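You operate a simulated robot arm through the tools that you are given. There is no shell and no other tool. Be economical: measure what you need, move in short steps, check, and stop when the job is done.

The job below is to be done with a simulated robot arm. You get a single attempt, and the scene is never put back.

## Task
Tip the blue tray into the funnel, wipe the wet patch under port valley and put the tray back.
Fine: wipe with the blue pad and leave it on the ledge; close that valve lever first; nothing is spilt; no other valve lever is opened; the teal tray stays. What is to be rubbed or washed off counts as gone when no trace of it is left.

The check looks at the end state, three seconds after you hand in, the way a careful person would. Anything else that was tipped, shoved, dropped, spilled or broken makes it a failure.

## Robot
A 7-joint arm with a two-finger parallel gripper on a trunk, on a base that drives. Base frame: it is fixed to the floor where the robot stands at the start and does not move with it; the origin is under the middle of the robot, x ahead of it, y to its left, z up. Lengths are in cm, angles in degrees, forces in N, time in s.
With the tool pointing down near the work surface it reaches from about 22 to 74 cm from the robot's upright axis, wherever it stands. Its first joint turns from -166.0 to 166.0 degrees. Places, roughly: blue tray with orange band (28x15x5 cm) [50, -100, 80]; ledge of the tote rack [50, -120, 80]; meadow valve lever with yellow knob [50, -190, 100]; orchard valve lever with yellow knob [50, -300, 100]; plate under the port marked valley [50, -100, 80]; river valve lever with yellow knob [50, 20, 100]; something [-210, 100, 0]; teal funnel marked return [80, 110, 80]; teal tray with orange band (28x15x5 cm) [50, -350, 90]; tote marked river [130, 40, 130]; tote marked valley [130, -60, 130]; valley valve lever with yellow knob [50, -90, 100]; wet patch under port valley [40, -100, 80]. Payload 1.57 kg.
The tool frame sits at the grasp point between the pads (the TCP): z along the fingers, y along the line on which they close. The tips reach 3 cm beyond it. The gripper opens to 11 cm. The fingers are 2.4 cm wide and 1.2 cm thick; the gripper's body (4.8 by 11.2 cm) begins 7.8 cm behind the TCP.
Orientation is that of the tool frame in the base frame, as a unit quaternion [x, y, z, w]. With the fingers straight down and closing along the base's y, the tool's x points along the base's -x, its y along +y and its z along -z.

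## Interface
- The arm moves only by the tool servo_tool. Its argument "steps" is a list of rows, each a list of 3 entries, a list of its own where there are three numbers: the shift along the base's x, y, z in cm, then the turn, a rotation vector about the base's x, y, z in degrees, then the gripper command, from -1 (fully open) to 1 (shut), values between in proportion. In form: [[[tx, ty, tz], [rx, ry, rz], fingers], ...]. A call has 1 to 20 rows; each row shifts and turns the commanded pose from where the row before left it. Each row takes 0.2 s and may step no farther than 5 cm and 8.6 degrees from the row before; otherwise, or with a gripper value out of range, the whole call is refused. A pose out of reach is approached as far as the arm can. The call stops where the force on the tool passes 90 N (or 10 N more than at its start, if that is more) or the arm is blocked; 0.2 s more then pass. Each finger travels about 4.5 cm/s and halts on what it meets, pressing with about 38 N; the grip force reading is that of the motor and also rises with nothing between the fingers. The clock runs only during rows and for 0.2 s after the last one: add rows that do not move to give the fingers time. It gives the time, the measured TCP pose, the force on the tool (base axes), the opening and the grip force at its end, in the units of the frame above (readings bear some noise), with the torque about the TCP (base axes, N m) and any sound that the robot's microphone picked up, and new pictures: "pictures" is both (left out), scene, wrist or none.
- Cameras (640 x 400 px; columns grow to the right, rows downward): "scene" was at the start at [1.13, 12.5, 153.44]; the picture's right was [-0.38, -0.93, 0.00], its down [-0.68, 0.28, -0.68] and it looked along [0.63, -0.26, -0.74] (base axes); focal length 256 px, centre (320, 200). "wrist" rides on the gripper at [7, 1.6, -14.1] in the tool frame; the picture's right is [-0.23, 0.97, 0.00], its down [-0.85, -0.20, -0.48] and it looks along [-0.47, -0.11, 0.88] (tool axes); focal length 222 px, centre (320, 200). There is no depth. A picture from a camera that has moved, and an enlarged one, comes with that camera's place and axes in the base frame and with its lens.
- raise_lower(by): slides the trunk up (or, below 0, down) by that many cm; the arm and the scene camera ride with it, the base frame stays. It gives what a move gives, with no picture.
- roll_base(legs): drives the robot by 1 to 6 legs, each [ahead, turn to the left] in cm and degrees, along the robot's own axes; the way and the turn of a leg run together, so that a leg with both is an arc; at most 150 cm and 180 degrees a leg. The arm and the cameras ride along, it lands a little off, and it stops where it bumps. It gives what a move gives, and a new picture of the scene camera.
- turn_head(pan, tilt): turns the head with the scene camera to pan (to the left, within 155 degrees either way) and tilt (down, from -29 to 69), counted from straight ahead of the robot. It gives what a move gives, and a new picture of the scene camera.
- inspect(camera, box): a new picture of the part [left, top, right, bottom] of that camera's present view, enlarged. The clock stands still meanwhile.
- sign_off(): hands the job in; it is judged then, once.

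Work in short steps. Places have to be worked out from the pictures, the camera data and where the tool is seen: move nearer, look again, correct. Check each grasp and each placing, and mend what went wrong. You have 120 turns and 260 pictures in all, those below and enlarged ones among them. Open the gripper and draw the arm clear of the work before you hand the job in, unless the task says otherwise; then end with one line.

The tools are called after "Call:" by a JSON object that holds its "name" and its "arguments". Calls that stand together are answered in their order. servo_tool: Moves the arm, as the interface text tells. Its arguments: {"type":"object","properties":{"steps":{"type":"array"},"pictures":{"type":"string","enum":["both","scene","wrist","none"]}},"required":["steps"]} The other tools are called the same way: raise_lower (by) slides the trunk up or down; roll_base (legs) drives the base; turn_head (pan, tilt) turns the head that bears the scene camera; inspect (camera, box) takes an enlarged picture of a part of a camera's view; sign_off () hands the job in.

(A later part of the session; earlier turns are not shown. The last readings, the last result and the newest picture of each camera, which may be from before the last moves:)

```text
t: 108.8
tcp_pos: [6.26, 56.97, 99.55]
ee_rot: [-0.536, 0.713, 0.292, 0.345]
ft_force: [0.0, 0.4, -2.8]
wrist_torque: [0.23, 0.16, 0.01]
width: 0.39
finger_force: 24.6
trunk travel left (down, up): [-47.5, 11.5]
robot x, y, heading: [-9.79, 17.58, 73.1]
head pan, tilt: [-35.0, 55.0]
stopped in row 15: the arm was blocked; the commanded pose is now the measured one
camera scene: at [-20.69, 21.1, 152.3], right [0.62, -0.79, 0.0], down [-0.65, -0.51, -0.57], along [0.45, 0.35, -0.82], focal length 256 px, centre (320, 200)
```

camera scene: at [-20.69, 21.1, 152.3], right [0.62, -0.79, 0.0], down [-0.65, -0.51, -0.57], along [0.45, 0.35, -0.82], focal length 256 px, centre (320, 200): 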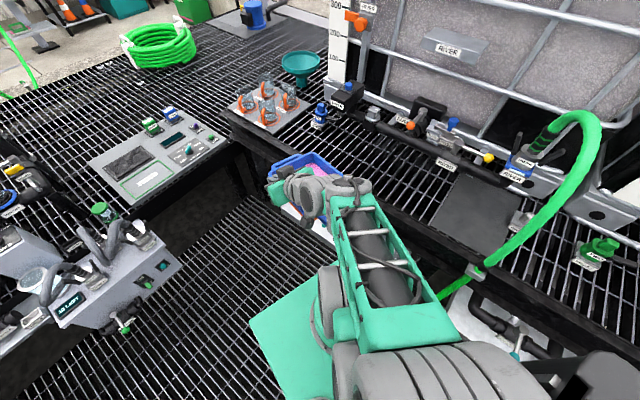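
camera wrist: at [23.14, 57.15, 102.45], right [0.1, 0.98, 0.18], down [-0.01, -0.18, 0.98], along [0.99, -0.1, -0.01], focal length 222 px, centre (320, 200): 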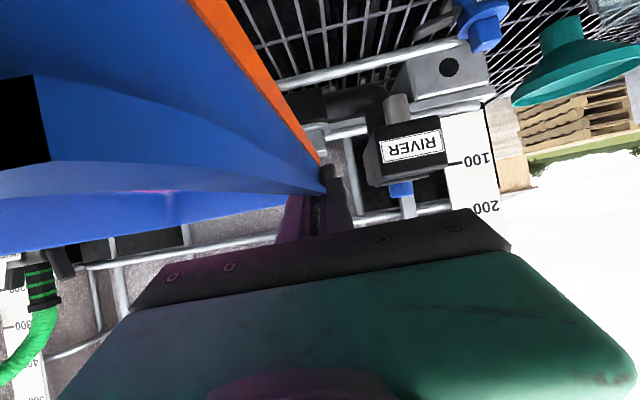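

The arm got too folded and tilted ~8°; extend outward again and restore the level orientation.

Call:
{"name": "servo_tool", "arguments": {"steps": [[[0.8, 1.8, 0.5], [1.8, -2.1, -2], 1], [[1, 2.2, 0.5], [1.8, -2.1, -2], 1], [[1, 2.2, 0.5], [1.8, -2.1, -2.5], 1], [[1, 2.2, 0.5], [0, 0, 0], 1], [[0, 0, 0], [0, 0, 0], 1]]}}

Call:
{"name": "inspect", "arguments": {"camera": "scene", "box": [240, 120, 400, 220]}}

```text
t: 110.0
tcp_pos: [10.1, 65.26, 101.93]
ee_rot: [-0.494, 0.706, 0.275, 0.427]
ft_force: [-0.1, 1.0, -2.6]
wrist_torque: [0.25, 0.11, -0.02]
width: 0.4
finger_force: 25.4
trunk travel left (down, up): [-47.5, 11.5]
robot x, y, heading: [-9.61, 17.67, 73.1]
head pan, tilt: [-35.0, 55.0]
camera scene: at [-20.72, 21.11, 152.46], right [0.62, -0.79, 0.0], down [-0.65, -0.51, -0.57], along [0.45, 0.35, -0.82], focal length 256 px, centre (320, 200)
camera wrist: at [2.75, 51.13, 102.61], right [-0.87, 0.46, 0.17], down [0.15, -0.06, 0.99], along [0.46, 0.89, -0.01], focal length 222 px, centre (320, 200)
```

scene: 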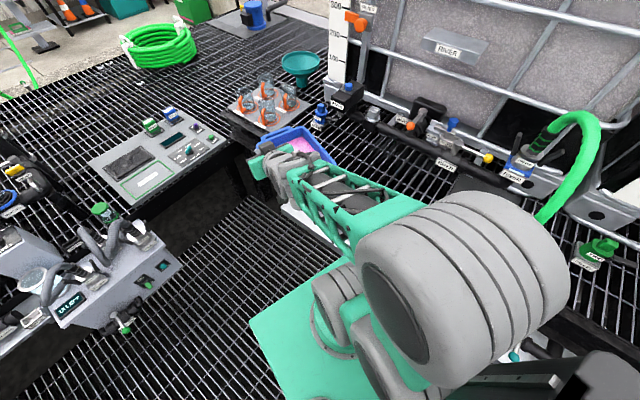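
wrist: 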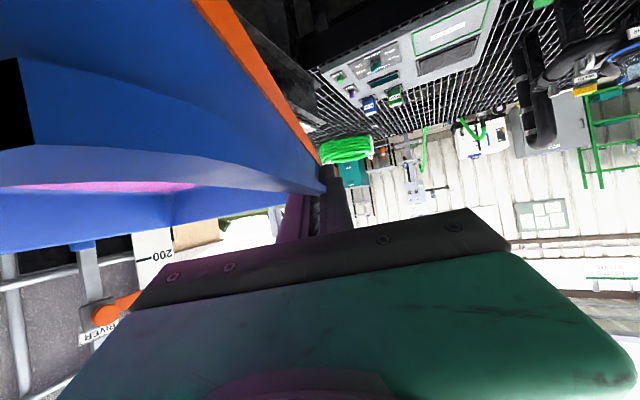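

```text
4.00 times, centred on (320, 170) of scene
camera zoom: at [-20.72, 21.11, 152.46], right [0.62, -0.79, 0.0], down [-0.65, -0.51, -0.57], along [0.45, 0.35, -0.82], focal length 1026 px, centre (320, 320)
```

zoom: 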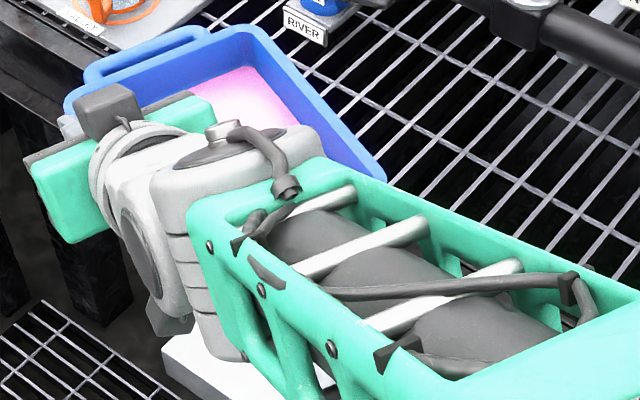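

Contents intact and level. Now drive ahead 40 on this heading into the corner.

Call:
{"name": "roll_base", "arguments": {"legs": [[38, 0]]}}

```text
t: 112.4
tcp_pos: [20.98, 101.76, 101.82]
ee_rot: [-0.494, 0.706, 0.275, 0.427]
ft_force: [0.1, 0.1, -3.1]
wrist_torque: [0.2, 0.14, 0.01]
width: 0.38
finger_force: 24.5
trunk travel left (down, up): [-47.5, 11.5]
robot x, y, heading: [1.54, 54.22, 73.2]
head pan, tilt: [-35.0, 55.0]
camera scene: at [-9.62, 57.61, 152.45], right [0.62, -0.79, 0.0], down [-0.64, -0.51, -0.57], along [0.45, 0.35, -0.82], focal length 256 px, centre (320, 200)
```

scene: 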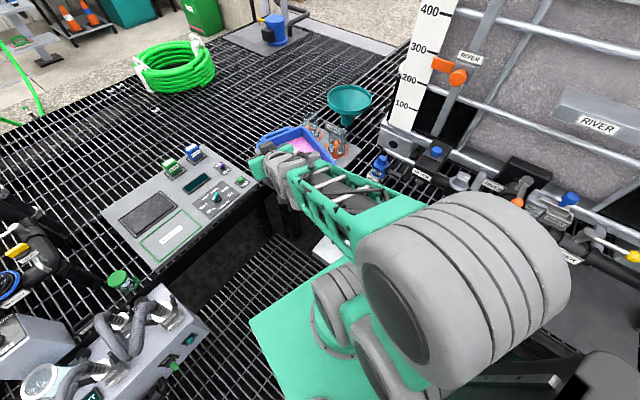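

Funnel rim now triangulated at (74,107.3,87.7), radius ≈9.3. Continue with a gentle left arc to stand parallel, nearer.

Call:
{"name": "roll_base", "arguments": {"legs": [[13, 15]]}}

Call:
{"name": "turn_head", "arguments": {"pan": -55, "tilt": 45}}

```text
t: 113.7
tcp_pos: [10.23, 118.0, 101.93]
ee_rot: [-0.582, 0.636, 0.328, 0.387]
ft_force: [-0.5, -1.5, -2.5]
wrist_torque: [0.19, 0.19, -0.01]
width: 0.37
finger_force: 24.5
trunk travel left (down, up): [-47.5, 11.5]
robot x, y, heading: [3.19, 67.06, 88.1]
head pan, tilt: [-35.0, 55.0]
camera scene: at [-7.96, 67.45, 152.45], right [0.8, -0.6, 0.0], down [-0.49, -0.66, -0.57], along [0.34, 0.46, -0.82], focal length 256 px, centre (320, 200)
```

scene: 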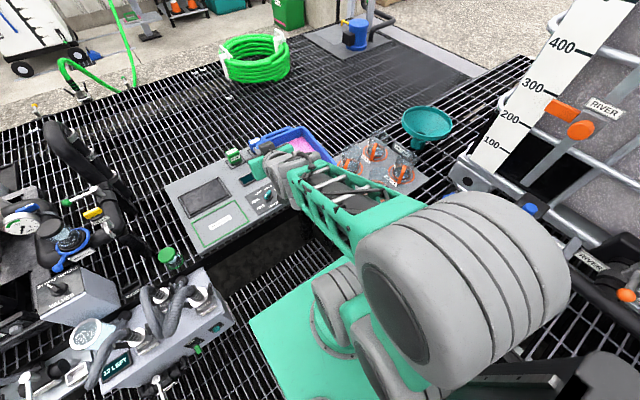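

```text
t: 114.5
tcp_pos: [10.32, 117.91, 101.75]
ee_rot: [-0.582, 0.636, 0.327, 0.387]
ft_force: [-0.5, 0.2, -2.4]
wrist_torque: [0.2, 0.15, 0.0]
width: 0.36
finger_force: 24.9
trunk travel left (down, up): [-47.5, 11.5]
robot x, y, heading: [3.5, 67.03, 88.3]
head pan, tilt: [-55.0, 45.0]
camera scene: at [-5.48, 66.1, 153.79], right [0.55, -0.84, 0.0], down [-0.59, -0.39, -0.71], along [0.59, 0.39, -0.71], focal length 256 px, centre (320, 200)
```

scene: 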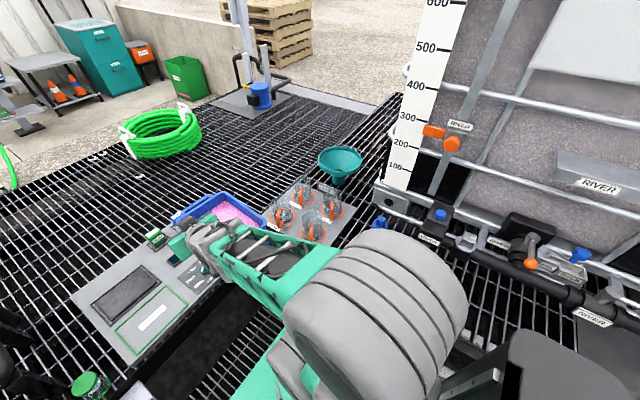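

No bump. Creep ahead 7 more.

Call:
{"name": "roll_base", "arguments": {"legs": [[5, -6], [5, 6]]}}

Call:
{"name": "inspect", "arguments": {"camera": "scene", "box": [240, 100, 440, 225]}}

```text
t: 116.0
tcp_pos: [11.18, 127.91, 101.72]
ee_rot: [-0.581, 0.637, 0.327, 0.388]
ft_force: [0.1, 0.7, -2.4]
wrist_torque: [0.18, 0.19, -0.01]
width: 0.4
finger_force: 24.6
trunk travel left (down, up): [-47.5, 11.5]
robot x, y, heading: [4.63, 76.71, 88.0]
head pan, tilt: [-55.0, 45.0]
camera scene: at [-4.61, 76.09, 153.79], right [0.54, -0.84, 0.0], down [-0.59, -0.39, -0.71], along [0.59, 0.39, -0.71], focal length 256 px, centre (320, 200)
```

scene: 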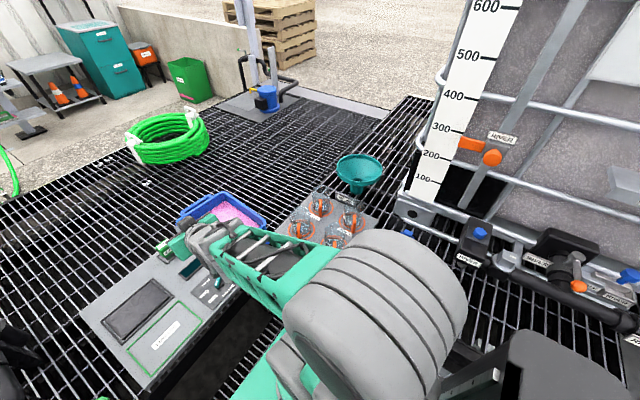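

```text
3.20 times, centred on (340, 162) of scene
camera zoom: at [-4.61, 76.09, 153.79], right [0.54, -0.84, 0.0], down [-0.59, -0.39, -0.71], along [0.59, 0.39, -0.71], focal length 821 px, centre (256, 320)
```

zoom: 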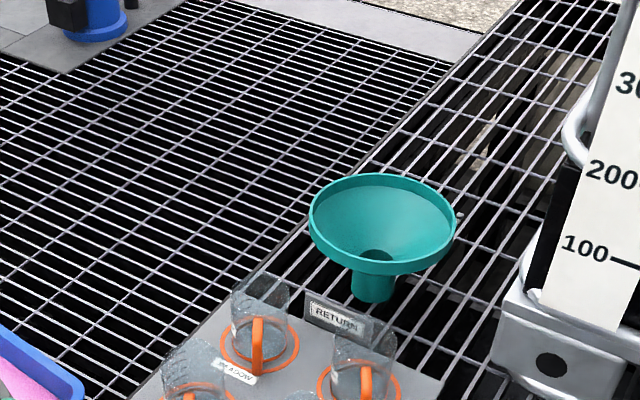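

Still free; funnel rel distance is 76 cm. Another 6 ahead.

Call:
{"name": "roll_base", "arguments": {"legs": [[7, 0]]}}

```text
t: 117.0
tcp_pos: [11.47, 134.85, 101.86]
ee_rot: [-0.581, 0.637, 0.327, 0.388]
ft_force: [0.6, -0.4, -3.9]
wrist_torque: [0.19, 0.16, -0.01]
width: 0.35
finger_force: 24.6
trunk travel left (down, up): [-47.5, 11.5]
robot x, y, heading: [4.82, 83.89, 88.1]
head pan, tilt: [-55.0, 45.0]
camera scene: at [-4.36, 83.08, 153.79], right [0.54, -0.84, 0.0], down [-0.59, -0.39, -0.71], along [0.59, 0.38, -0.71], focal length 256 px, centre (320, 200)
```

scene: 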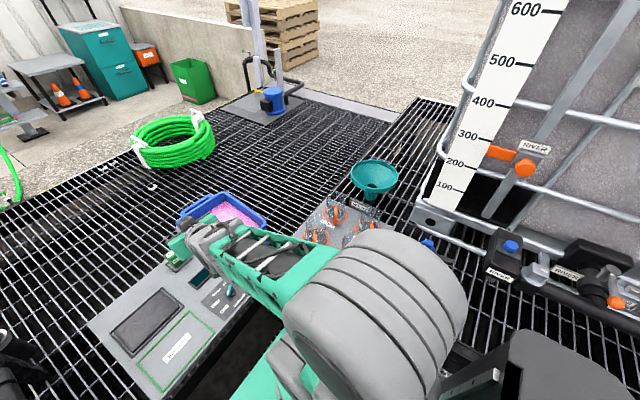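

Good position. Now swing the tray over to the funnel with heading 45°, stopping with the far lip above the funnel centre (TCP ≈(64.8,109.8)).

Call:
{"name": "servo_tool", "arguments": {"steps": [[[2, -0.9, 0], [0, 0, -1.8], 1], [[2.7, -1.25, 0], [0, 0, -1.88], 1], [[2.7, -1.27, 0], [0, 0, -1.88], 1], [[2.7, -1.27, 0], [0, 0, -1.88], 1], [[2.7, -1.27, 0], [0, 0, -1.88], 1], [[2.7, -1.27, 0], [0, 0, -1.88], 1], [[2.7, -1.27, 0], [0, 0, -1.88], 1], [[2.7, -1.27, 0], [0, 0, -1.88], 1], [[2.7, -1.27, 0], [0, 0, -1.88], 1], [[2.7, -1.27, 0], [0, 0, -1.88], 1], [[2.7, -1.27, 0], [0, 0, -1.88], 1], [[2.7, -1.27, 0], [0, 0, -1.88], 1], [[2.7, -1.27, 0], [0, 0, -1.88], 1], [[2.7, -1.27, 0], [0, 0, -1.88], 1], [[2.7, -1.27, 0], [0, 0, -1.88], 1], [[2.7, -1.27, 0], [0, 0, -1.88], 1], [[2.7, -1.27, 0], [0, 0, -1.88], 1], [[2.7, -1.27, 0], [0, 0, -1.88], 1], [[2.5, -1.2, 0], [0, 0, -1.88], 1], [[0, 0, 0], [0, 0, 0], 1]]}}

Call:
{"name": "inspect", "arguments": {"camera": "scene", "box": [280, 80, 480, 205]}}

```text
t: 121.2
tcp_pos: [61.95, 111.2, 101.71]
ee_rot: [-0.358, 0.783, 0.193, 0.47]
ft_force: [0.1, -0.5, -2.4]
wrist_torque: [0.22, 0.06, 0.0]
width: 0.4
finger_force: 23.9
trunk travel left (down, up): [-47.5, 11.5]
robot x, y, heading: [4.31, 83.67, 87.9]
head pan, tilt: [-55.0, 45.0]
camera scene: at [-4.32, 83.02, 153.79], right [0.54, -0.84, 0.0], down [-0.59, -0.38, -0.71], along [0.59, 0.38, -0.71], focal length 256 px, centre (320, 200)
camera wrist: at [50.16, 100.47, 102.53], right [-0.65, 0.74, 0.17], down [0.12, -0.11, 0.99], along [0.75, 0.67, -0.02], focal length 222 px, centre (320, 200)
```

scene: 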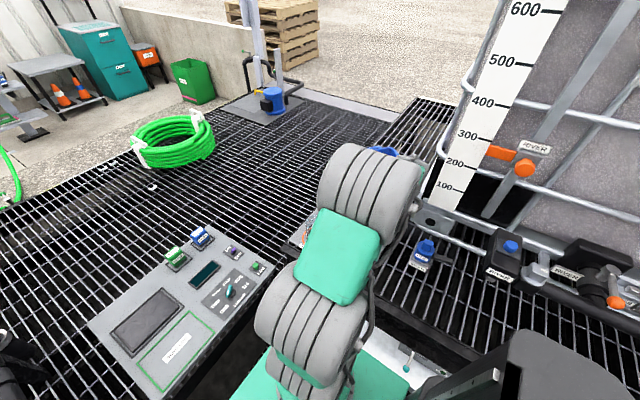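
wrist: 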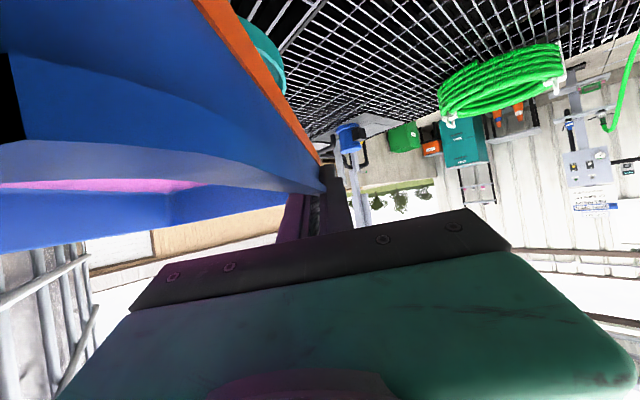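

```text
3.20 times, centred on (380, 142) of scene
camera zoom: at [-4.32, 83.02, 153.79], right [0.54, -0.84, 0.0], down [-0.59, -0.38, -0.71], along [0.59, 0.38, -0.71], focal length 821 px, centre (128, 384)
```

zoom: 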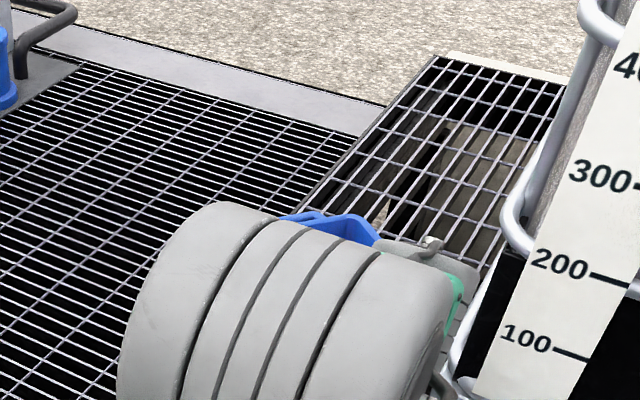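

Wrist view shows the funnel's left rim where expected. Move to the pour position and begin pitching the far lip down (axis = tool's left).

Call:
{"name": "servo_tool", "arguments": {"steps": [[[1.4, -0.8, -0.5], [0, 0, 0], 1], [[1.4, -0.9, -1], [0, 0, 0], 1], [[0, 0, -1], [0, 0, 0], 1], [[0, 0, 0], [-2.9, 2.7, 0], 1], [[0, 0, 0], [-2.9, 2.7, 0], 1], [[0, 0, 0], [-2.9, 2.7, 0], 1], [[0, 0, 0], [-2.9, 2.7, 0], 1], [[0, 0, 0], [0, 0, 0], 1]]}}

Call:
{"name": "turn_head", "arguments": {"pan": -40, "tilt": 30}}

```text
t: 123.0
tcp_pos: [64.8, 109.43, 99.29]
ee_rot: [-0.384, 0.84, 0.146, 0.354]
ft_force: [-0.1, -0.4, -3.2]
wrist_torque: [0.26, 0.01, 0.0]
width: 0.37
finger_force: 24.5
trunk travel left (down, up): [-47.5, 11.5]
robot x, y, heading: [4.65, 83.78, 88.0]
head pan, tilt: [-55.0, 45.0]
camera scene: at [-4.32, 83.03, 153.79], right [0.54, -0.84, 0.0], down [-0.59, -0.38, -0.71], along [0.59, 0.38, -0.71], focal length 256 px, centre (320, 200)
camera wrist: at [53.49, 99.4, 104.33], right [-0.63, 0.77, 0.13], down [0.31, 0.08, 0.95], along [0.72, 0.64, -0.29], focal length 222 px, centre (320, 200)
```

scene: 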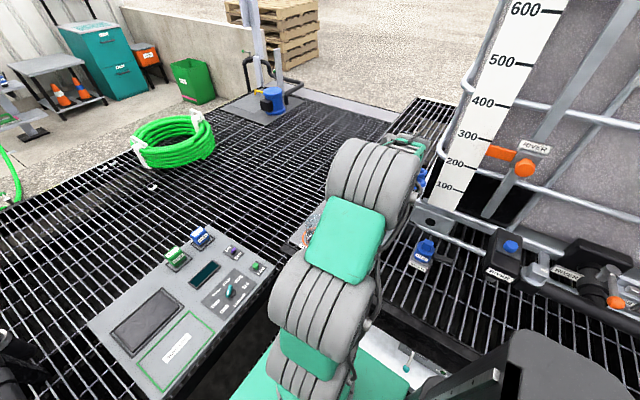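
wrist: 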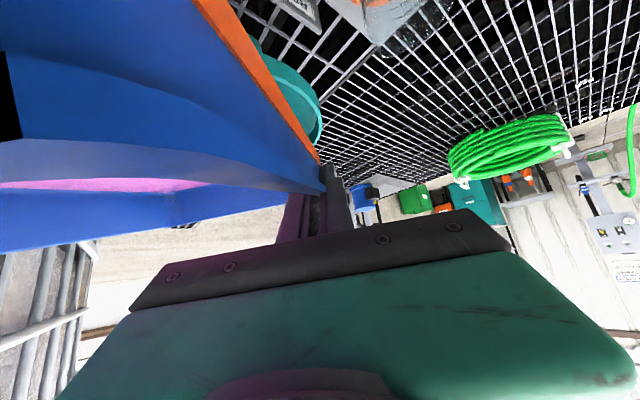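

```text
t: 123.7
tcp_pos: [64.78, 109.48, 99.32]
ee_rot: [-0.385, 0.839, 0.147, 0.355]
ft_force: [-0.5, 0.4, -2.9]
wrist_torque: [0.26, 0.04, -0.03]
width: 0.4
finger_force: 25.1
trunk travel left (down, up): [-47.5, 11.5]
robot x, y, heading: [4.8, 83.92, 87.8]
head pan, tilt: [-40.0, 30.0]
camera scene: at [-5.09, 85.31, 156.05], right [0.74, -0.67, 0.0], down [-0.34, -0.37, -0.87], along [0.58, 0.64, -0.5], focal length 256 px, centre (320, 200)
```

scene: 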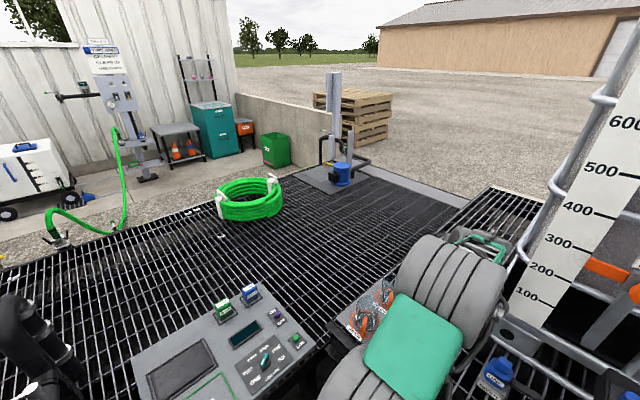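

Funnel confirmed by the wrist view. Continue pitching, to ~60°, following the lip.

Call:
{"name": "servo_tool", "arguments": {"steps": [[[0, 0, 0], [-3.65, 3.43, 0], 1], [[0, 0, 0], [-3.65, 3.43, 0], 1], [[0.1, 0.1, 0], [-3.65, 3.43, 0], 1], [[0.1, 0.1, 0], [-3.65, 3.43, 0], 1], [[0.2, 0.2, 0], [-3.65, 3.43, 0], 1], [[0.2, 0.2, 0], [-3.65, 3.43, 0], 1], [[0, 0, 0], [0, 0, 0], 1], [[0, 0, 0], [0, 0, 0], 1]], "pictures": "wrist"}}

Call:
{"name": "turn_head", "arguments": {"pan": -62, "tilt": 30}}

```text
t: 125.5
tcp_pos: [65.41, 109.98, 99.3]
ee_rot: [-0.412, 0.902, 0.05, 0.12]
ft_force: [1.3, -0.5, -3.0]
wrist_torque: [0.29, 0.03, 0.0]
width: 0.4
finger_force: 24.3
trunk travel left (down, up): [-47.5, 11.5]
robot x, y, heading: [4.93, 84.02, 88.0]
head pan, tilt: [-40.0, 30.0]
camera wrist: at [57.15, 103.3, 111.18], right [-0.59, 0.8, 0.05], down [0.61, 0.4, 0.69], along [0.53, 0.44, -0.73], focal length 222 px, centre (320, 200)
```

wrist: 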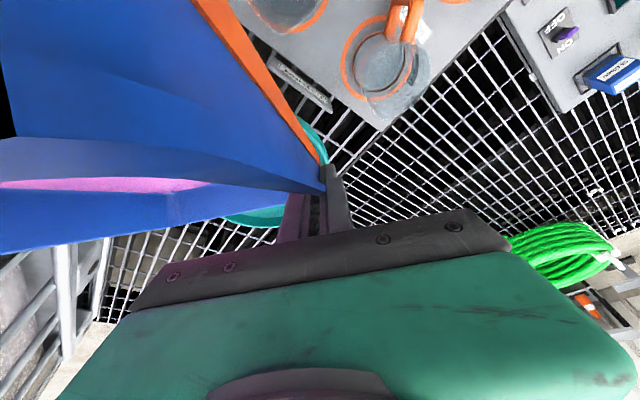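

```text
t: 126.4
tcp_pos: [65.33, 110.19, 99.17]
ee_rot: [-0.412, 0.901, 0.051, 0.123]
ft_force: [0.5, -0.1, -2.5]
wrist_torque: [0.25, 0.08, -0.02]
width: 0.4
finger_force: 25.0
trunk travel left (down, up): [-47.5, 11.5]
robot x, y, heading: [5.05, 83.97, 87.8]
head pan, tilt: [-62.0, 30.0]
camera scene: at [-3.02, 82.57, 156.05], right [0.44, -0.9, 0.0], down [-0.45, -0.22, -0.87], along [0.78, 0.38, -0.5], focal length 256 px, centre (320, 200)
```

scene: 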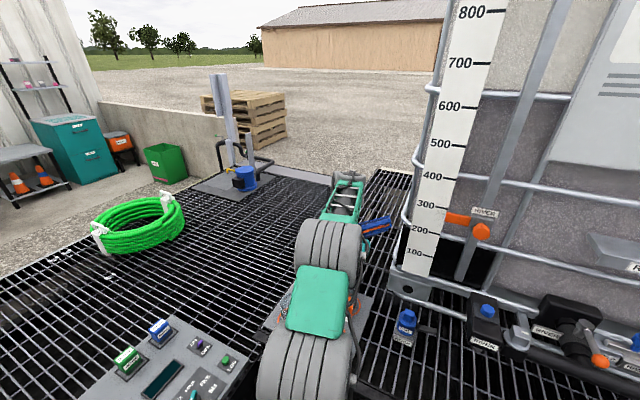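

At ~46° the contents still sit in the tray (weight unchanged). Continue to ~75–80°.

Call:
{"name": "servo_tool", "arguments": {"steps": [[[0.3, 0.3, 0], [-4.4, 4.1, 0], 1], [[0.3, 0.3, 0], [-4.4, 4.1, 0], 1], [[0.3, 0.3, 0], [-4.4, 4.1, 0], 1], [[0.3, 0.3, 0], [-4.4, 4.1, 0], 1], [[0.2, 0.3, 0], [-4.4, 4.1, 0], 1], [[0, 0, 0], [0, 0, 0], 1], [[0, 0, 0], [0, 0, 0], 1], [[0, 0, 0], [0, 0, 0], 1]]}}

Call:
{"name": "inspect", "arguments": {"camera": "scene", "box": [280, 150, 440, 250]}}

```text
t: 128.2
tcp_pos: [62.79, 110.74, 98.36]
ee_rot: [-0.413, 0.905, -0.039, -0.096]
ft_force: [-0.3, 0.1, -1.3]
wrist_torque: [0.2, 0.05, -0.05]
width: 0.37
finger_force: 24.7
out of reach, approached as far as the arm can: row 4, 5
trunk travel left (down, up): [-47.5, 11.5]
robot x, y, heading: [4.94, 83.75, 88.1]
head pan, tilt: [-62.0, 30.0]
camera scene: at [-3.01, 82.56, 156.05], right [0.44, -0.9, 0.0], down [-0.45, -0.22, -0.87], along [0.78, 0.38, -0.5], focal length 256 px, centre (320, 200)
camera wrist: at [59.07, 108.7, 113.77], right [-0.59, 0.81, -0.04], down [0.77, 0.57, 0.29], along [0.25, 0.14, -0.96], focal length 222 px, centre (320, 200)
```

scene: 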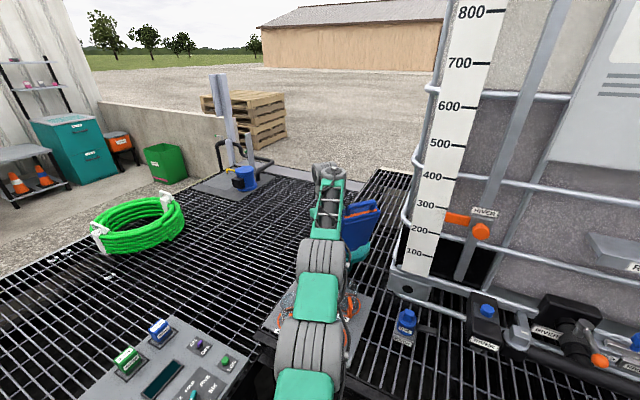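
wrist: 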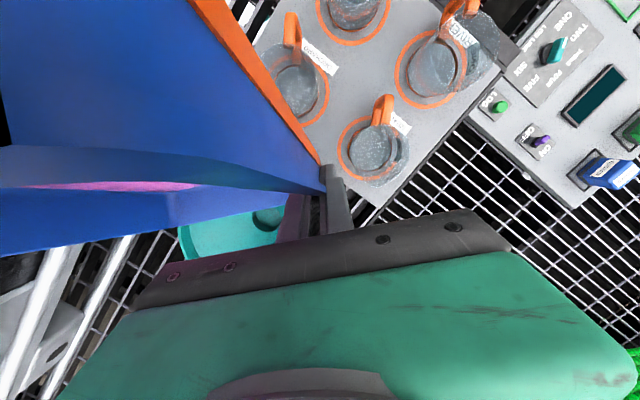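

```text
4.00 times, centred on (360, 200) of scene
camera zoom: at [-3.01, 82.56, 156.05], right [0.44, -0.9, 0.0], down [-0.45, -0.22, -0.87], along [0.78, 0.38, -0.5], focal length 1026 px, centre (160, 200)
```

zoom: 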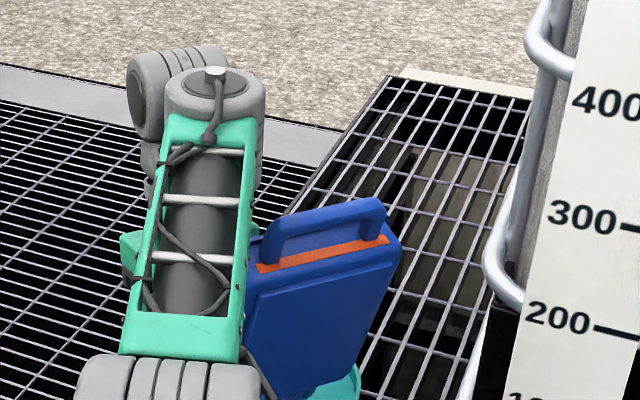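

Force dropped to ~-1.3 N: the contents have run out, at ~73° pitch. Inspect for spills and residue.

Call:
{"name": "inspect", "arguments": {"camera": "wrist", "box": [100, 120, 420, 320]}}

Call:
{"name": "servo_tool", "arguments": {"steps": [[[0, 0, 0], [0, 0, 0], 1], [[0, 0, 0], [0, 0, 0], 1], [[0, 0, 0], [0, 0, 0], 1], [[0, 0, 0], [0, 0, 0], 1], [[0, 0, 0], [0, 0, 0], 1], [[0, 0, 0], [0, 0, 0], 1], [[0, 0, 0], [0, 0, 0], 1], [[0, 0, 0], [0, 0, 0], 1]], "pictures": "none"}}

```text
2.00 times, centred on (260, 220) of wrist
camera zoom: at [59.07, 108.7, 113.77], right [-0.59, 0.81, -0.04], down [0.77, 0.57, 0.29], along [0.25, 0.14, -0.96], focal length 444 px, centre (440, 160)
```

zoom: 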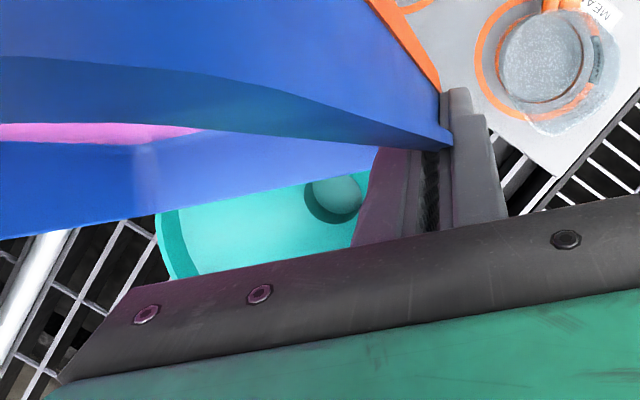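

```text
t: 130.0
tcp_pos: [62.85, 110.7, 98.36]
ee_rot: [-0.414, 0.904, -0.04, -0.096]
ft_force: [0.0, 0.8, -2.2]
wrist_torque: [0.19, 0.07, -0.02]
width: 0.35
finger_force: 24.6
trunk travel left (down, up): [-47.5, 11.5]
robot x, y, heading: [4.66, 84.22, 88.0]
head pan, tilt: [-62.0, 30.0]
```

Pink is still visible in the tray, lip ~4 cm short of funnel centre. Check quickly whether it is draining (weight) with a short wait and closer wrist look.

Call:
{"name": "servo_tool", "arguments": {"steps": [[[0, 0, 0], [0, 0, 0], 1], [[0, 0, 0], [0, 0, 0], 1], [[0, 0, 0], [0, 0, 0], 1]], "pictures": "none"}}

Call:
{"name": "servo_tool", "arguments": {"steps": [[[0, 0, 0], [0, 0, 0], 1]], "pictures": "none"}}

Call:
{"name": "inspect", "arguments": {"camera": "wrist", "box": [0, 100, 240, 250]}}

```text
t: 130.8
tcp_pos: [62.83, 110.58, 98.43]
ee_rot: [-0.414, 0.904, -0.039, -0.097]
ft_force: [0.2, 1.0, -2.1]
wrist_torque: [0.18, 0.08, 0.0]
width: 0.36
finger_force: 24.6
trunk travel left (down, up): [-47.5, 11.5]
robot x, y, heading: [4.92, 83.95, 88.2]
head pan, tilt: [-62.0, 30.0]
```

```text
t: 131.2
tcp_pos: [62.78, 110.75, 98.53]
ee_rot: [-0.414, 0.904, -0.04, -0.096]
ft_force: [-0.4, 0.1, -2.6]
wrist_torque: [0.19, 0.08, 0.02]
width: 0.39
finger_force: 24.6
trunk travel left (down, up): [-47.5, 11.5]
robot x, y, heading: [4.6, 83.92, 88.0]
head pan, tilt: [-62.0, 30.0]
```

```text
2.67 times, centred on (120, 175) of wrist
camera zoom: at [59.06, 108.7, 113.77], right [-0.59, 0.81, -0.04], down [0.77, 0.57, 0.29], along [0.25, 0.14, -0.96], focal length 592 px, centre (853, 267)
```

zoom: 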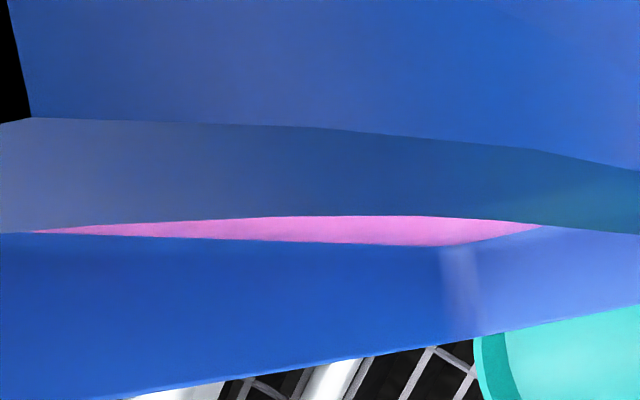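

The contents stay put even at 73°, so it must be turned well past vertical. I'll raise the trunk for reach, bring the tool vertical (tray 61°), and yaw it so pouring further swings the wrist toward reachable space.

Call:
{"name": "raise_lower", "arguments": {"by": 11}}

Call:
{"name": "servo_tool", "arguments": {"steps": [[[0, 0, 0], [4.37, -4.1, 0], 1], [[0, 0, 0], [4.37, -4.1, 0], 1], [[0.5, -0.5, 0], [0, 0, 7.5], 1], [[0.5, -0.7, 0], [0, 0, 7.5], 1], [[0.5, -0.7, 0], [0, 0, 7.5], 1], [[0.5, -0.7, 0], [0, 0, 7.5], 1], [[0.5, -0.7, 0], [0, 0, 7.5], 1], [[0.5, -0.7, 0], [0, 0, 7.5], 1], [[0.5, -0.7, 0], [0, 0, 7.5], 1], [[0.5, -0.7, 0], [0, 0, 7.5], 1], [[0.5, -0.7, 0], [0, 0, 7.5], 1], [[0, 0, 0], [0, 0, 0], 1]]}}

```text
t: 132.6
tcp_pos: [62.79, 110.65, 109.46]
ee_rot: [-0.414, 0.904, -0.04, -0.097]
ft_force: [0.2, -0.6, -2.6]
wrist_torque: [0.19, 0.05, -0.01]
width: 0.39
finger_force: 24.7
trunk travel left (down, up): [-58.5, 0.5]
robot x, y, heading: [4.79, 83.74, 88.2]
head pan, tilt: [-62.0, 30.0]
```

```text
t: 135.2
tcp_pos: [67.32, 104.59, 109.38]
ee_rot: [0.851, -0.525, 0.0, 0.001]
ft_force: [-0.4, -0.4, -2.5]
wrist_torque: [0.01, 0.22, -0.01]
width: 0.37
finger_force: 24.7
trunk travel left (down, up): [-58.5, 0.5]
robot x, y, heading: [4.31, 84.27, 88.0]
head pan, tilt: [-62.0, 30.0]
camera scene: at [-3.01, 82.56, 167.05], right [0.44, -0.9, 0.0], down [-0.45, -0.22, -0.87], along [0.78, 0.38, -0.5], focal length 256 px, centre (320, 200)
camera wrist: at [68.98, 97.62, 123.57], right [-0.97, -0.23, 0.0], down [-0.21, 0.85, 0.48], along [-0.11, 0.47, -0.88], focal length 222 px, centre (320, 200)
```

scene: 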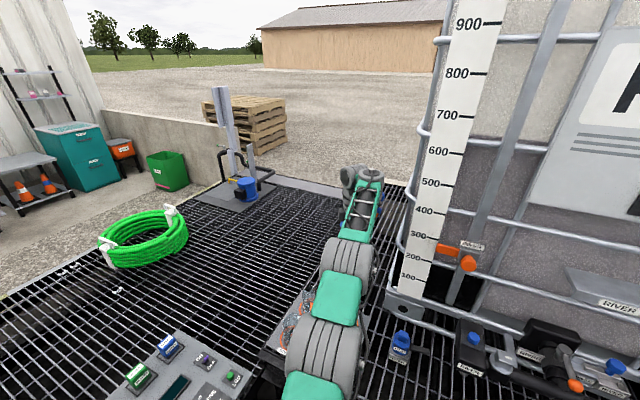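
wrist: 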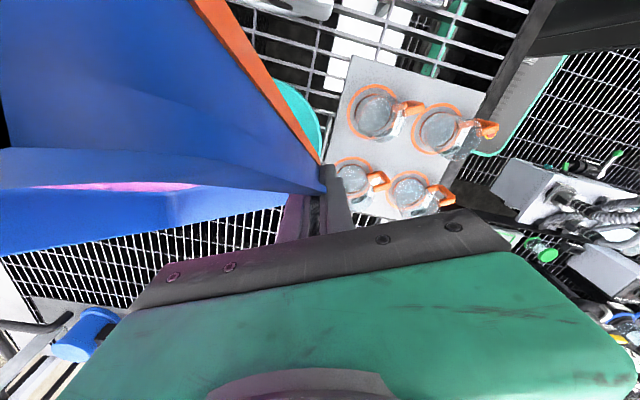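

Reached well. Lower over the funnel and pitch on to ~120°, following the lip above the funnel centre.

Call:
{"name": "servo_tool", "arguments": {"steps": [[[0.8, -1.5, -2], [0, 0, 0], 1], [[0.8, -1.5, -2], [0, 0, 0], 1], [[0, 0, -3], [0, 0, 0], 1], [[0, 0, -3], [0, 0, 0], 1], [[0, 0, 0], [0, 0, 0], 1]]}}

Call:
{"name": "inspect", "arguments": {"camera": "scene", "box": [290, 150, 430, 238]}}

```text
t: 136.4
tcp_pos: [68.83, 101.62, 99.41]
ee_rot: [0.851, -0.525, 0.0, 0.0]
ft_force: [0.7, 0.4, -3.4]
wrist_torque: [0.06, 0.2, 0.01]
width: 0.38
finger_force: 24.4
trunk travel left (down, up): [-58.5, 0.5]
robot x, y, heading: [4.98, 83.83, 88.2]
head pan, tilt: [-62.0, 30.0]
camera scene: at [-3.01, 82.56, 167.05], right [0.44, -0.9, 0.0], down [-0.45, -0.22, -0.87], along [0.78, 0.38, -0.5], focal length 256 px, centre (320, 200)
camera wrist: at [70.51, 94.6, 113.64], right [-0.97, -0.23, 0.0], down [-0.2, 0.85, 0.48], along [-0.11, 0.47, -0.88], focal length 222 px, centre (320, 200)
```

scene: 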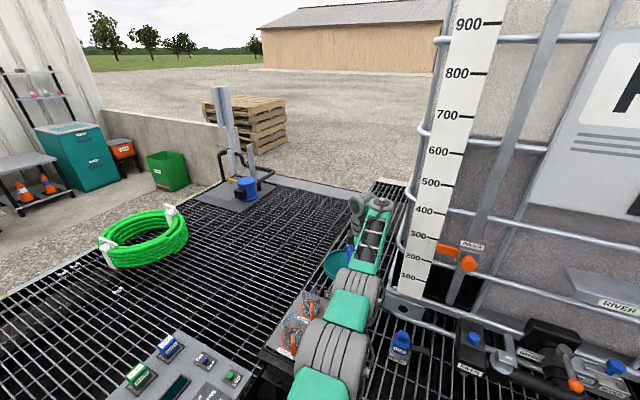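
wrist: 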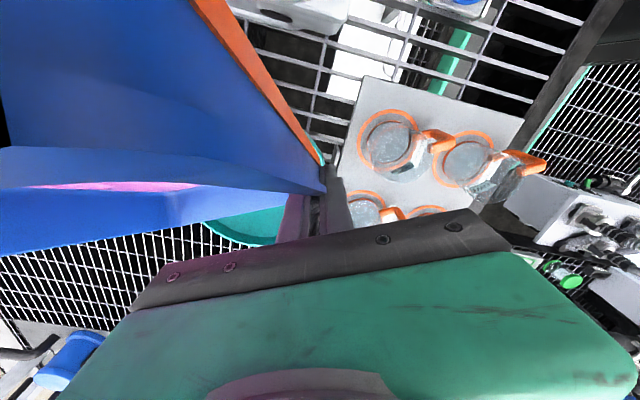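

```text
4.55 times, centred on (360, 194) of scene
camera zoom: at [-3.01, 82.56, 167.05], right [0.44, -0.9, 0.0], down [-0.45, -0.22, -0.87], along [0.78, 0.38, -0.5], focal length 1166 px, centre (138, 227)
```

zoom: 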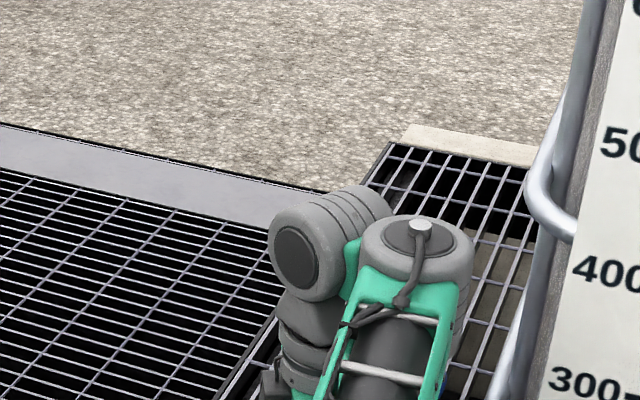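

Funnel appears just beyond the lip as planned. Pitch to ~120°.

Call:
{"name": "servo_tool", "arguments": {"steps": [[[-0.2, 0.5, 0], [-6.7, -3.36, 0], 1], [[-0.2, 0.5, 0], [-6.7, -3.36, 0], 1], [[-0.3, 0.55, 0], [-6.7, -3.36, 0], 1], [[-0.3, 0.55, 0], [-6.7, -3.36, 0], 1], [[-0.3, 0.65, 0], [-6.7, -3.36, 0], 1], [[-0.3, 0.65, 0], [-6.7, -3.36, 0], 1], [[-0.35, 0.6, 0], [-6.7, -3.36, 0], 1], [[-0.35, 0.6, 0], [-6.7, -3.36, 0], 1], [[0, 0, 0], [0, 0, 0], 1], [[0, 0, 0], [0, 0, 0], 1]]}}

Call:
{"name": "inspect", "arguments": {"camera": "wrist", "box": [0, 60, 400, 310]}}

```text
t: 138.6
tcp_pos: [65.68, 104.82, 100.33]
ee_rot: [0.828, -0.516, 0.185, 0.118]
ft_force: [0.8, 0.4, -2.7]
wrist_torque: [-0.02, 0.16, 0.01]
width: 0.39
finger_force: 24.1
out of reach, approached as far as the arm can: row 2, 3, 4, 5, 6, 7, 8
trunk travel left (down, up): [-58.5, 0.5]
robot x, y, heading: [4.35, 84.05, 87.8]
head pan, tilt: [-62.0, 30.0]
camera scene: at [-3.01, 82.56, 167.05], right [0.44, -0.9, 0.0], down [-0.45, -0.22, -0.87], along [0.78, 0.38, -0.5], focal length 256 px, centre (320, 200)
camera wrist: at [64.31, 103.87, 116.05], right [-0.97, -0.24, -0.09], down [-0.25, 0.97, 0.07], along [0.07, 0.09, -0.99], focal length 222 px, centre (320, 200)
```

scene: 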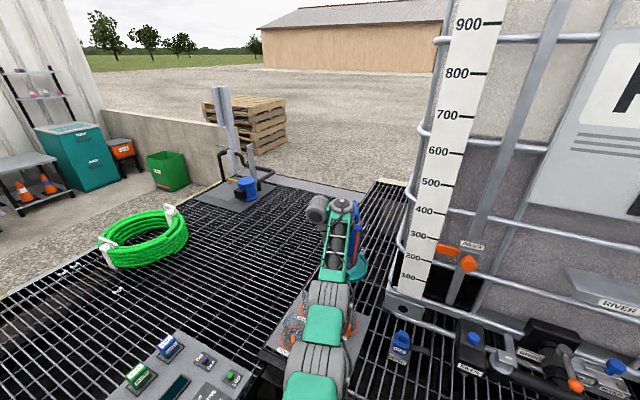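
wrist: 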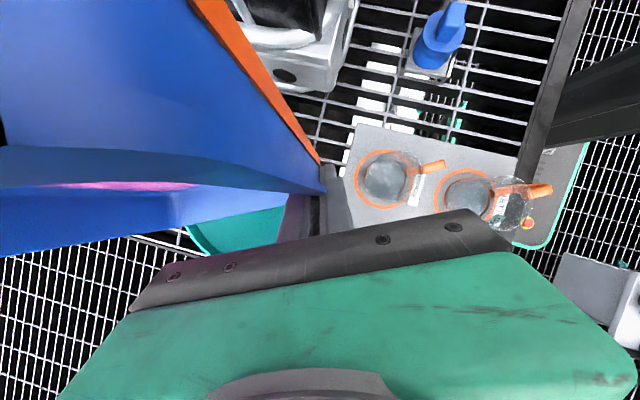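

```text
1.60 times, centred on (200, 185) of wrist
camera zoom: at [64.31, 103.87, 116.05], right [-0.97, -0.24, -0.09], down [-0.25, 0.97, 0.07], along [0.07, 0.09, -0.99], focal length 355 px, centre (512, 224)
```

zoom: 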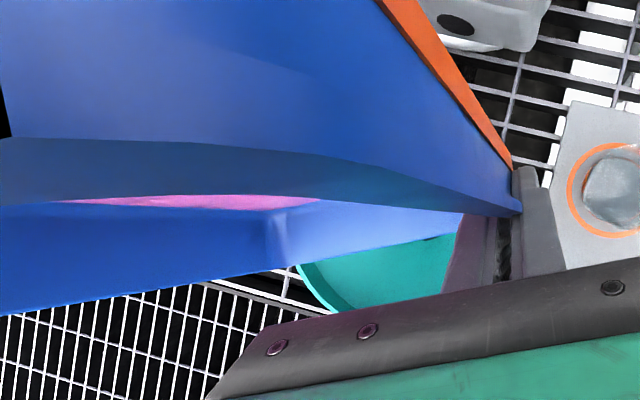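

The arm's reach/wrist limits stop it at ~86°. Better: regrip so that tipping swings the tool to horizontal (pouring off the near end, comfortable for the arm). Bring the tray back upright first: raise, un-pitch to vertical tool, yaw back.

Call:
{"name": "servo_tool", "arguments": {"steps": [[[0, -0.8, 2], [5.7, 2.73, 0], 1], [[0, -0.8, 3], [5.7, 2.73, 0], 1], [[0, -0.8, 3], [5.7, 2.73, 0], 1], [[0, -0.8, 3], [5.7, 2.73, 0], 1], [[-1, 0.7, 1], [0, 0, -7.6], 1], [[-1, 0.7, 0], [0, 0, -7.6], 1], [[-1, 0.7, 0], [0, 0, -7.6], 1], [[-1, 0.7, 0], [0, 0, -7.6], 1], [[-1, 0, 0], [0, 0, -7.6], 1], [[-1, 0, 0], [0, 0, -7.6], 1], [[-1, 0, 0], [0, 0, -7.6], 1], [[-1, 0, 0], [0, 0, -7.6], 1], [[-1, 0, 0], [0, 0, -7.6], 1], [[0, 0, 0], [0, 0, 0], 1]], "pictures": "none"}}

```text
t: 141.6
tcp_pos: [57.0, 104.47, 112.39]
ee_rot: [-0.402, 0.916, 0.001, -0.001]
ft_force: [0.1, -0.4, -2.1]
wrist_torque: [0.19, 0.06, 0.0]
width: 0.41
finger_force: 24.3
out of reach, approached as far as the arm can: row 1
trunk travel left (down, up): [-58.5, 0.5]
robot x, y, heading: [4.42, 83.88, 87.9]
head pan, tilt: [-62.0, 30.0]
```

Tool vertical at 61° tray pitch (contents hold). Travel like this, close in, over to the clear grating at y≈39.

Call:
{"name": "servo_tool", "arguments": {"steps": [[[-3.6, -1.4, 0], [0, 0, 0], 1], [[-3.6, -1.4, 0], [0, 0, 0], 1], [[-3.5, -1.4, 0], [0, 0, 0], 1], [[1.43, -4.24, 0], [0, 0, -3.65], 1], [[0.99, -4.37, 0], [0, 0, -3.65], 1], [[0.56, -4.44, 0], [0, 0, -3.65], 1], [[0.11, -4.47, 0], [0, 0, -3.65], 1], [[-0.33, -4.46, 0], [0, 0, -3.65], 1], [[-0.77, -4.41, 0], [0, 0, -3.65], 1], [[-1.21, -4.31, 0], [0, 0, -3.65], 1], [[-1.63, -4.17, 0], [0, 0, -3.65], 1], [[-2.03, -3.99, 0], [0, 0, -3.65], 1], [[-2.42, -3.76, 0], [0, 0, -3.65], 1], [[-2.78, -3.51, 0], [0, 0, -3.65], 1], [[-3.12, -3.21, 0], [0, 0, -3.65], 1], [[-3.42, -2.88, 0], [0, 0, -3.65], 1], [[2.4, -3, -1], [0, 0, 0], 1], [[2.4, -3, -1], [0, 0, 0], 1], [[2.5, -3.2, -1], [0, 0, 0], 1], [[0, 0, 0], [0, 0, 0], 1]]}}

Call:
{"name": "turn_head", "arguments": {"pan": -110, "tilt": 45}}

```text
t: 145.1
tcp_pos: [39.67, 54.13, 112.74]
ee_rot: [-0.099, 0.995, -0.003, 0.001]
ft_force: [0.0, 0.8, -2.4]
wrist_torque: [0.17, -0.06, -0.01]
width: 0.35
finger_force: 24.7
trunk travel left (down, up): [-58.5, 0.5]
robot x, y, heading: [4.49, 83.83, 88.2]
head pan, tilt: [-62.0, 30.0]
stopped in row 17: the arm was blocked; the commanded pose is now the measured one
camera scene: at [-2.98, 82.56, 167.11], right [0.44, -0.9, 0.0], down [-0.45, -0.22, -0.87], along [0.78, 0.38, -0.5], focal length 256 px, centre (320, 200)
camera wrist: at [32.28, 54.43, 127.0], right [0.03, 1.0, -0.01], down [0.88, -0.02, 0.48], along [0.48, -0.02, -0.88], focal length 222 px, centre (320, 200)
```

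scene: 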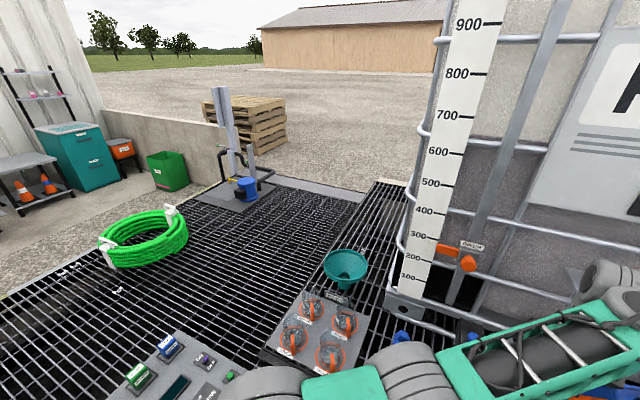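
wrist: 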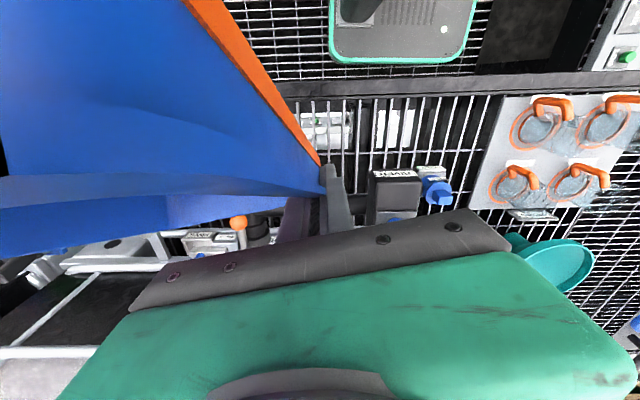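

```text
t: 146.2
tcp_pos: [39.51, 54.08, 112.8]
ee_rot: [-0.099, 0.995, -0.004, 0.002]
ft_force: [0.6, 0.6, -2.6]
wrist_torque: [0.15, -0.08, 0.0]
width: 0.39
finger_force: 24.8
trunk travel left (down, up): [-58.5, 0.5]
robot x, y, heading: [4.81, 84.28, 88.1]
head pan, tilt: [-110.0, 45.0]
camera scene: at [-3.63, 75.53, 164.79], right [-0.37, -0.93, 0.0], down [-0.66, 0.26, -0.71], along [0.66, -0.26, -0.71], focal length 256 px, centre (320, 200)
```

scene: 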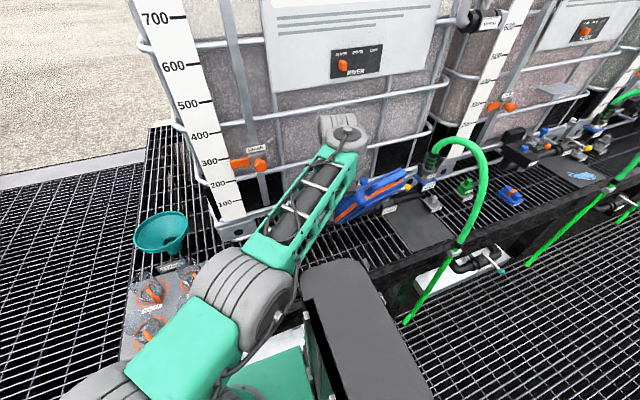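

Blocked near the torso here. Drive the base back out to about (-13,27), where the earlier set-down worked well.

Call:
{"name": "roll_base", "arguments": {"legs": [[-20, -16], [-42, 0], [0, 16]]}}

```text
t: 150.9
tcp_pos: [23.14, -5.45, 112.7]
ee_rot: [-0.1, 0.995, -0.003, 0.003]
ft_force: [0.2, 0.3, -1.1]
wrist_torque: [0.16, -0.07, 0.03]
width: 0.37
finger_force: 24.2
trunk travel left (down, up): [-58.5, 0.5]
robot x, y, heading: [-11.85, 24.61, 88.2]
head pan, tilt: [-110.0, 45.0]
camera scene: at [-20.09, 15.88, 164.79], right [-0.37, -0.93, 0.0], down [-0.66, 0.26, -0.71], along [0.66, -0.26, -0.71], focal length 256 px, centre (320, 200)
```

scene: 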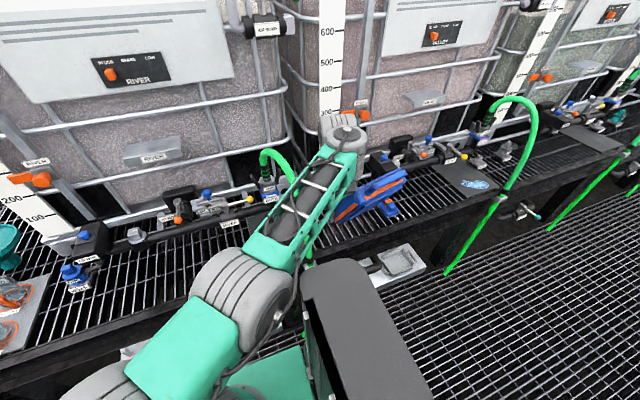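

Now move up to the clear stretch, turn to heading 0, and level the tray.

Call:
{"name": "servo_tool", "arguments": {"steps": [[[0.4, 4.8, 0], [0, 0, -1.14], 1], [[0.4, 4.8, 0], [0, 0, -1.14], 1], [[0.4, 4.8, 0], [0, 0, -1.14], 1], [[0.4, 4.8, 0], [0, 0, -1.14], 1], [[0.4, 4.8, 0], [0, 0, -1.14], 1], [[2.6, 4.2, 0], [0, 0, -1.14], 1], [[2.6, 4.2, 0], [0, 0, -1.14], 1], [[2.6, 4.2, 0], [0, 0, -1.14], 1], [[2.6, 4.2, 0], [0, 0, -1.14], 1], [[2.6, 4.2, 0], [0, 0, -1.14], 1], [[0, 1, -1], [0, -7.6, 0], 1], [[0, 1, -1], [0, -7.6, 0], 1], [[0, 1, -1], [0, -7.6, 0], 1], [[0, 1, -1], [0, -7.6, 0], 1], [[0, 0, -1], [0, -7.6, 0], 1], [[0, 0, -1], [0, -7.6, 0], 1], [[0, 0, -1], [0, -7.6, 0], 1], [[0, 0, -1], [0, -7.6, 0], 1], [[0, 0, 0], [0, 0, 0], 1]]}}

Call:
{"name": "turn_head", "arguments": {"pan": -75, "tilt": 48}}

```text
t: 155.1
tcp_pos: [39.18, 43.45, 103.9]
ee_rot: [-0.011, 0.897, -0.004, 0.442]
ft_force: [0.0, 0.3, -2.2]
wrist_torque: [0.18, -0.12, -0.04]
width: 0.38
finger_force: 24.7
out of reach, approached as far as the arm can: row 4, 5, 11, 12
trunk travel left (down, up): [-58.5, 0.5]
robot x, y, heading: [-11.86, 24.33, 88.1]
head pan, tilt: [-110.0, 45.0]
stopped in row 19: the arm was blocked; the commanded pose is now the measured one
camera scene: at [-20.1, 15.91, 164.79], right [-0.37, -0.93, 0.0], down [-0.66, 0.26, -0.71], along [0.66, -0.26, -0.71], focal length 256 px, centre (320, 200)
camera wrist: at [23.7, 44.83, 106.97], right [0.12, 0.98, 0.16], down [0.14, -0.18, 0.97], along [0.98, -0.1, -0.16], focal length 222 px, centre (320, 200)
```

scene: 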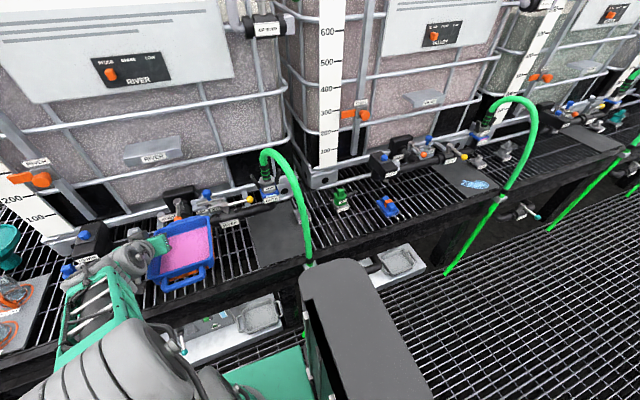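
wrist: 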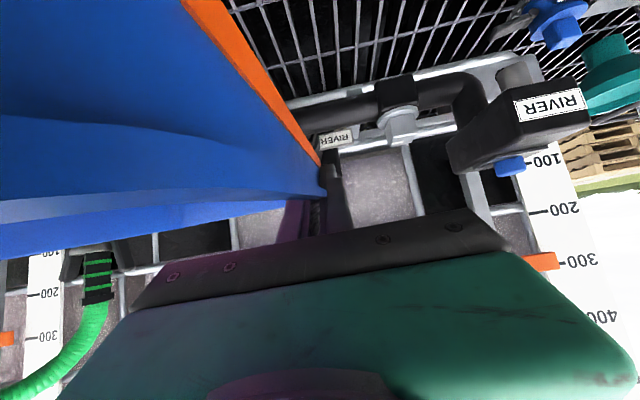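

```text
t: 156.1
tcp_pos: [39.1, 43.36, 103.42]
ee_rot: [-0.012, 0.898, -0.005, 0.439]
ft_force: [1.5, -0.5, -2.7]
wrist_torque: [0.18, -0.12, 0.0]
width: 0.38
finger_force: 25.0
trunk travel left (down, up): [-58.5, 0.5]
robot x, y, heading: [-11.96, 24.4, 88.0]
head pan, tilt: [-75.0, 48.0]
camera scene: at [-19.97, 20.72, 164.37], right [0.22, -0.97, 0.0], down [-0.72, -0.17, -0.67], along [0.65, 0.15, -0.74], focal length 256 px, centre (320, 200)
```

scene: 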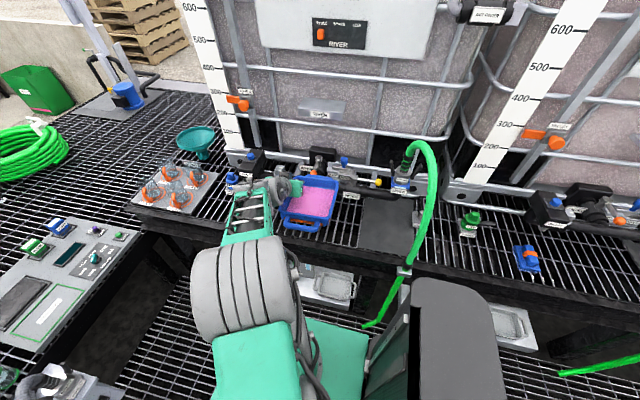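

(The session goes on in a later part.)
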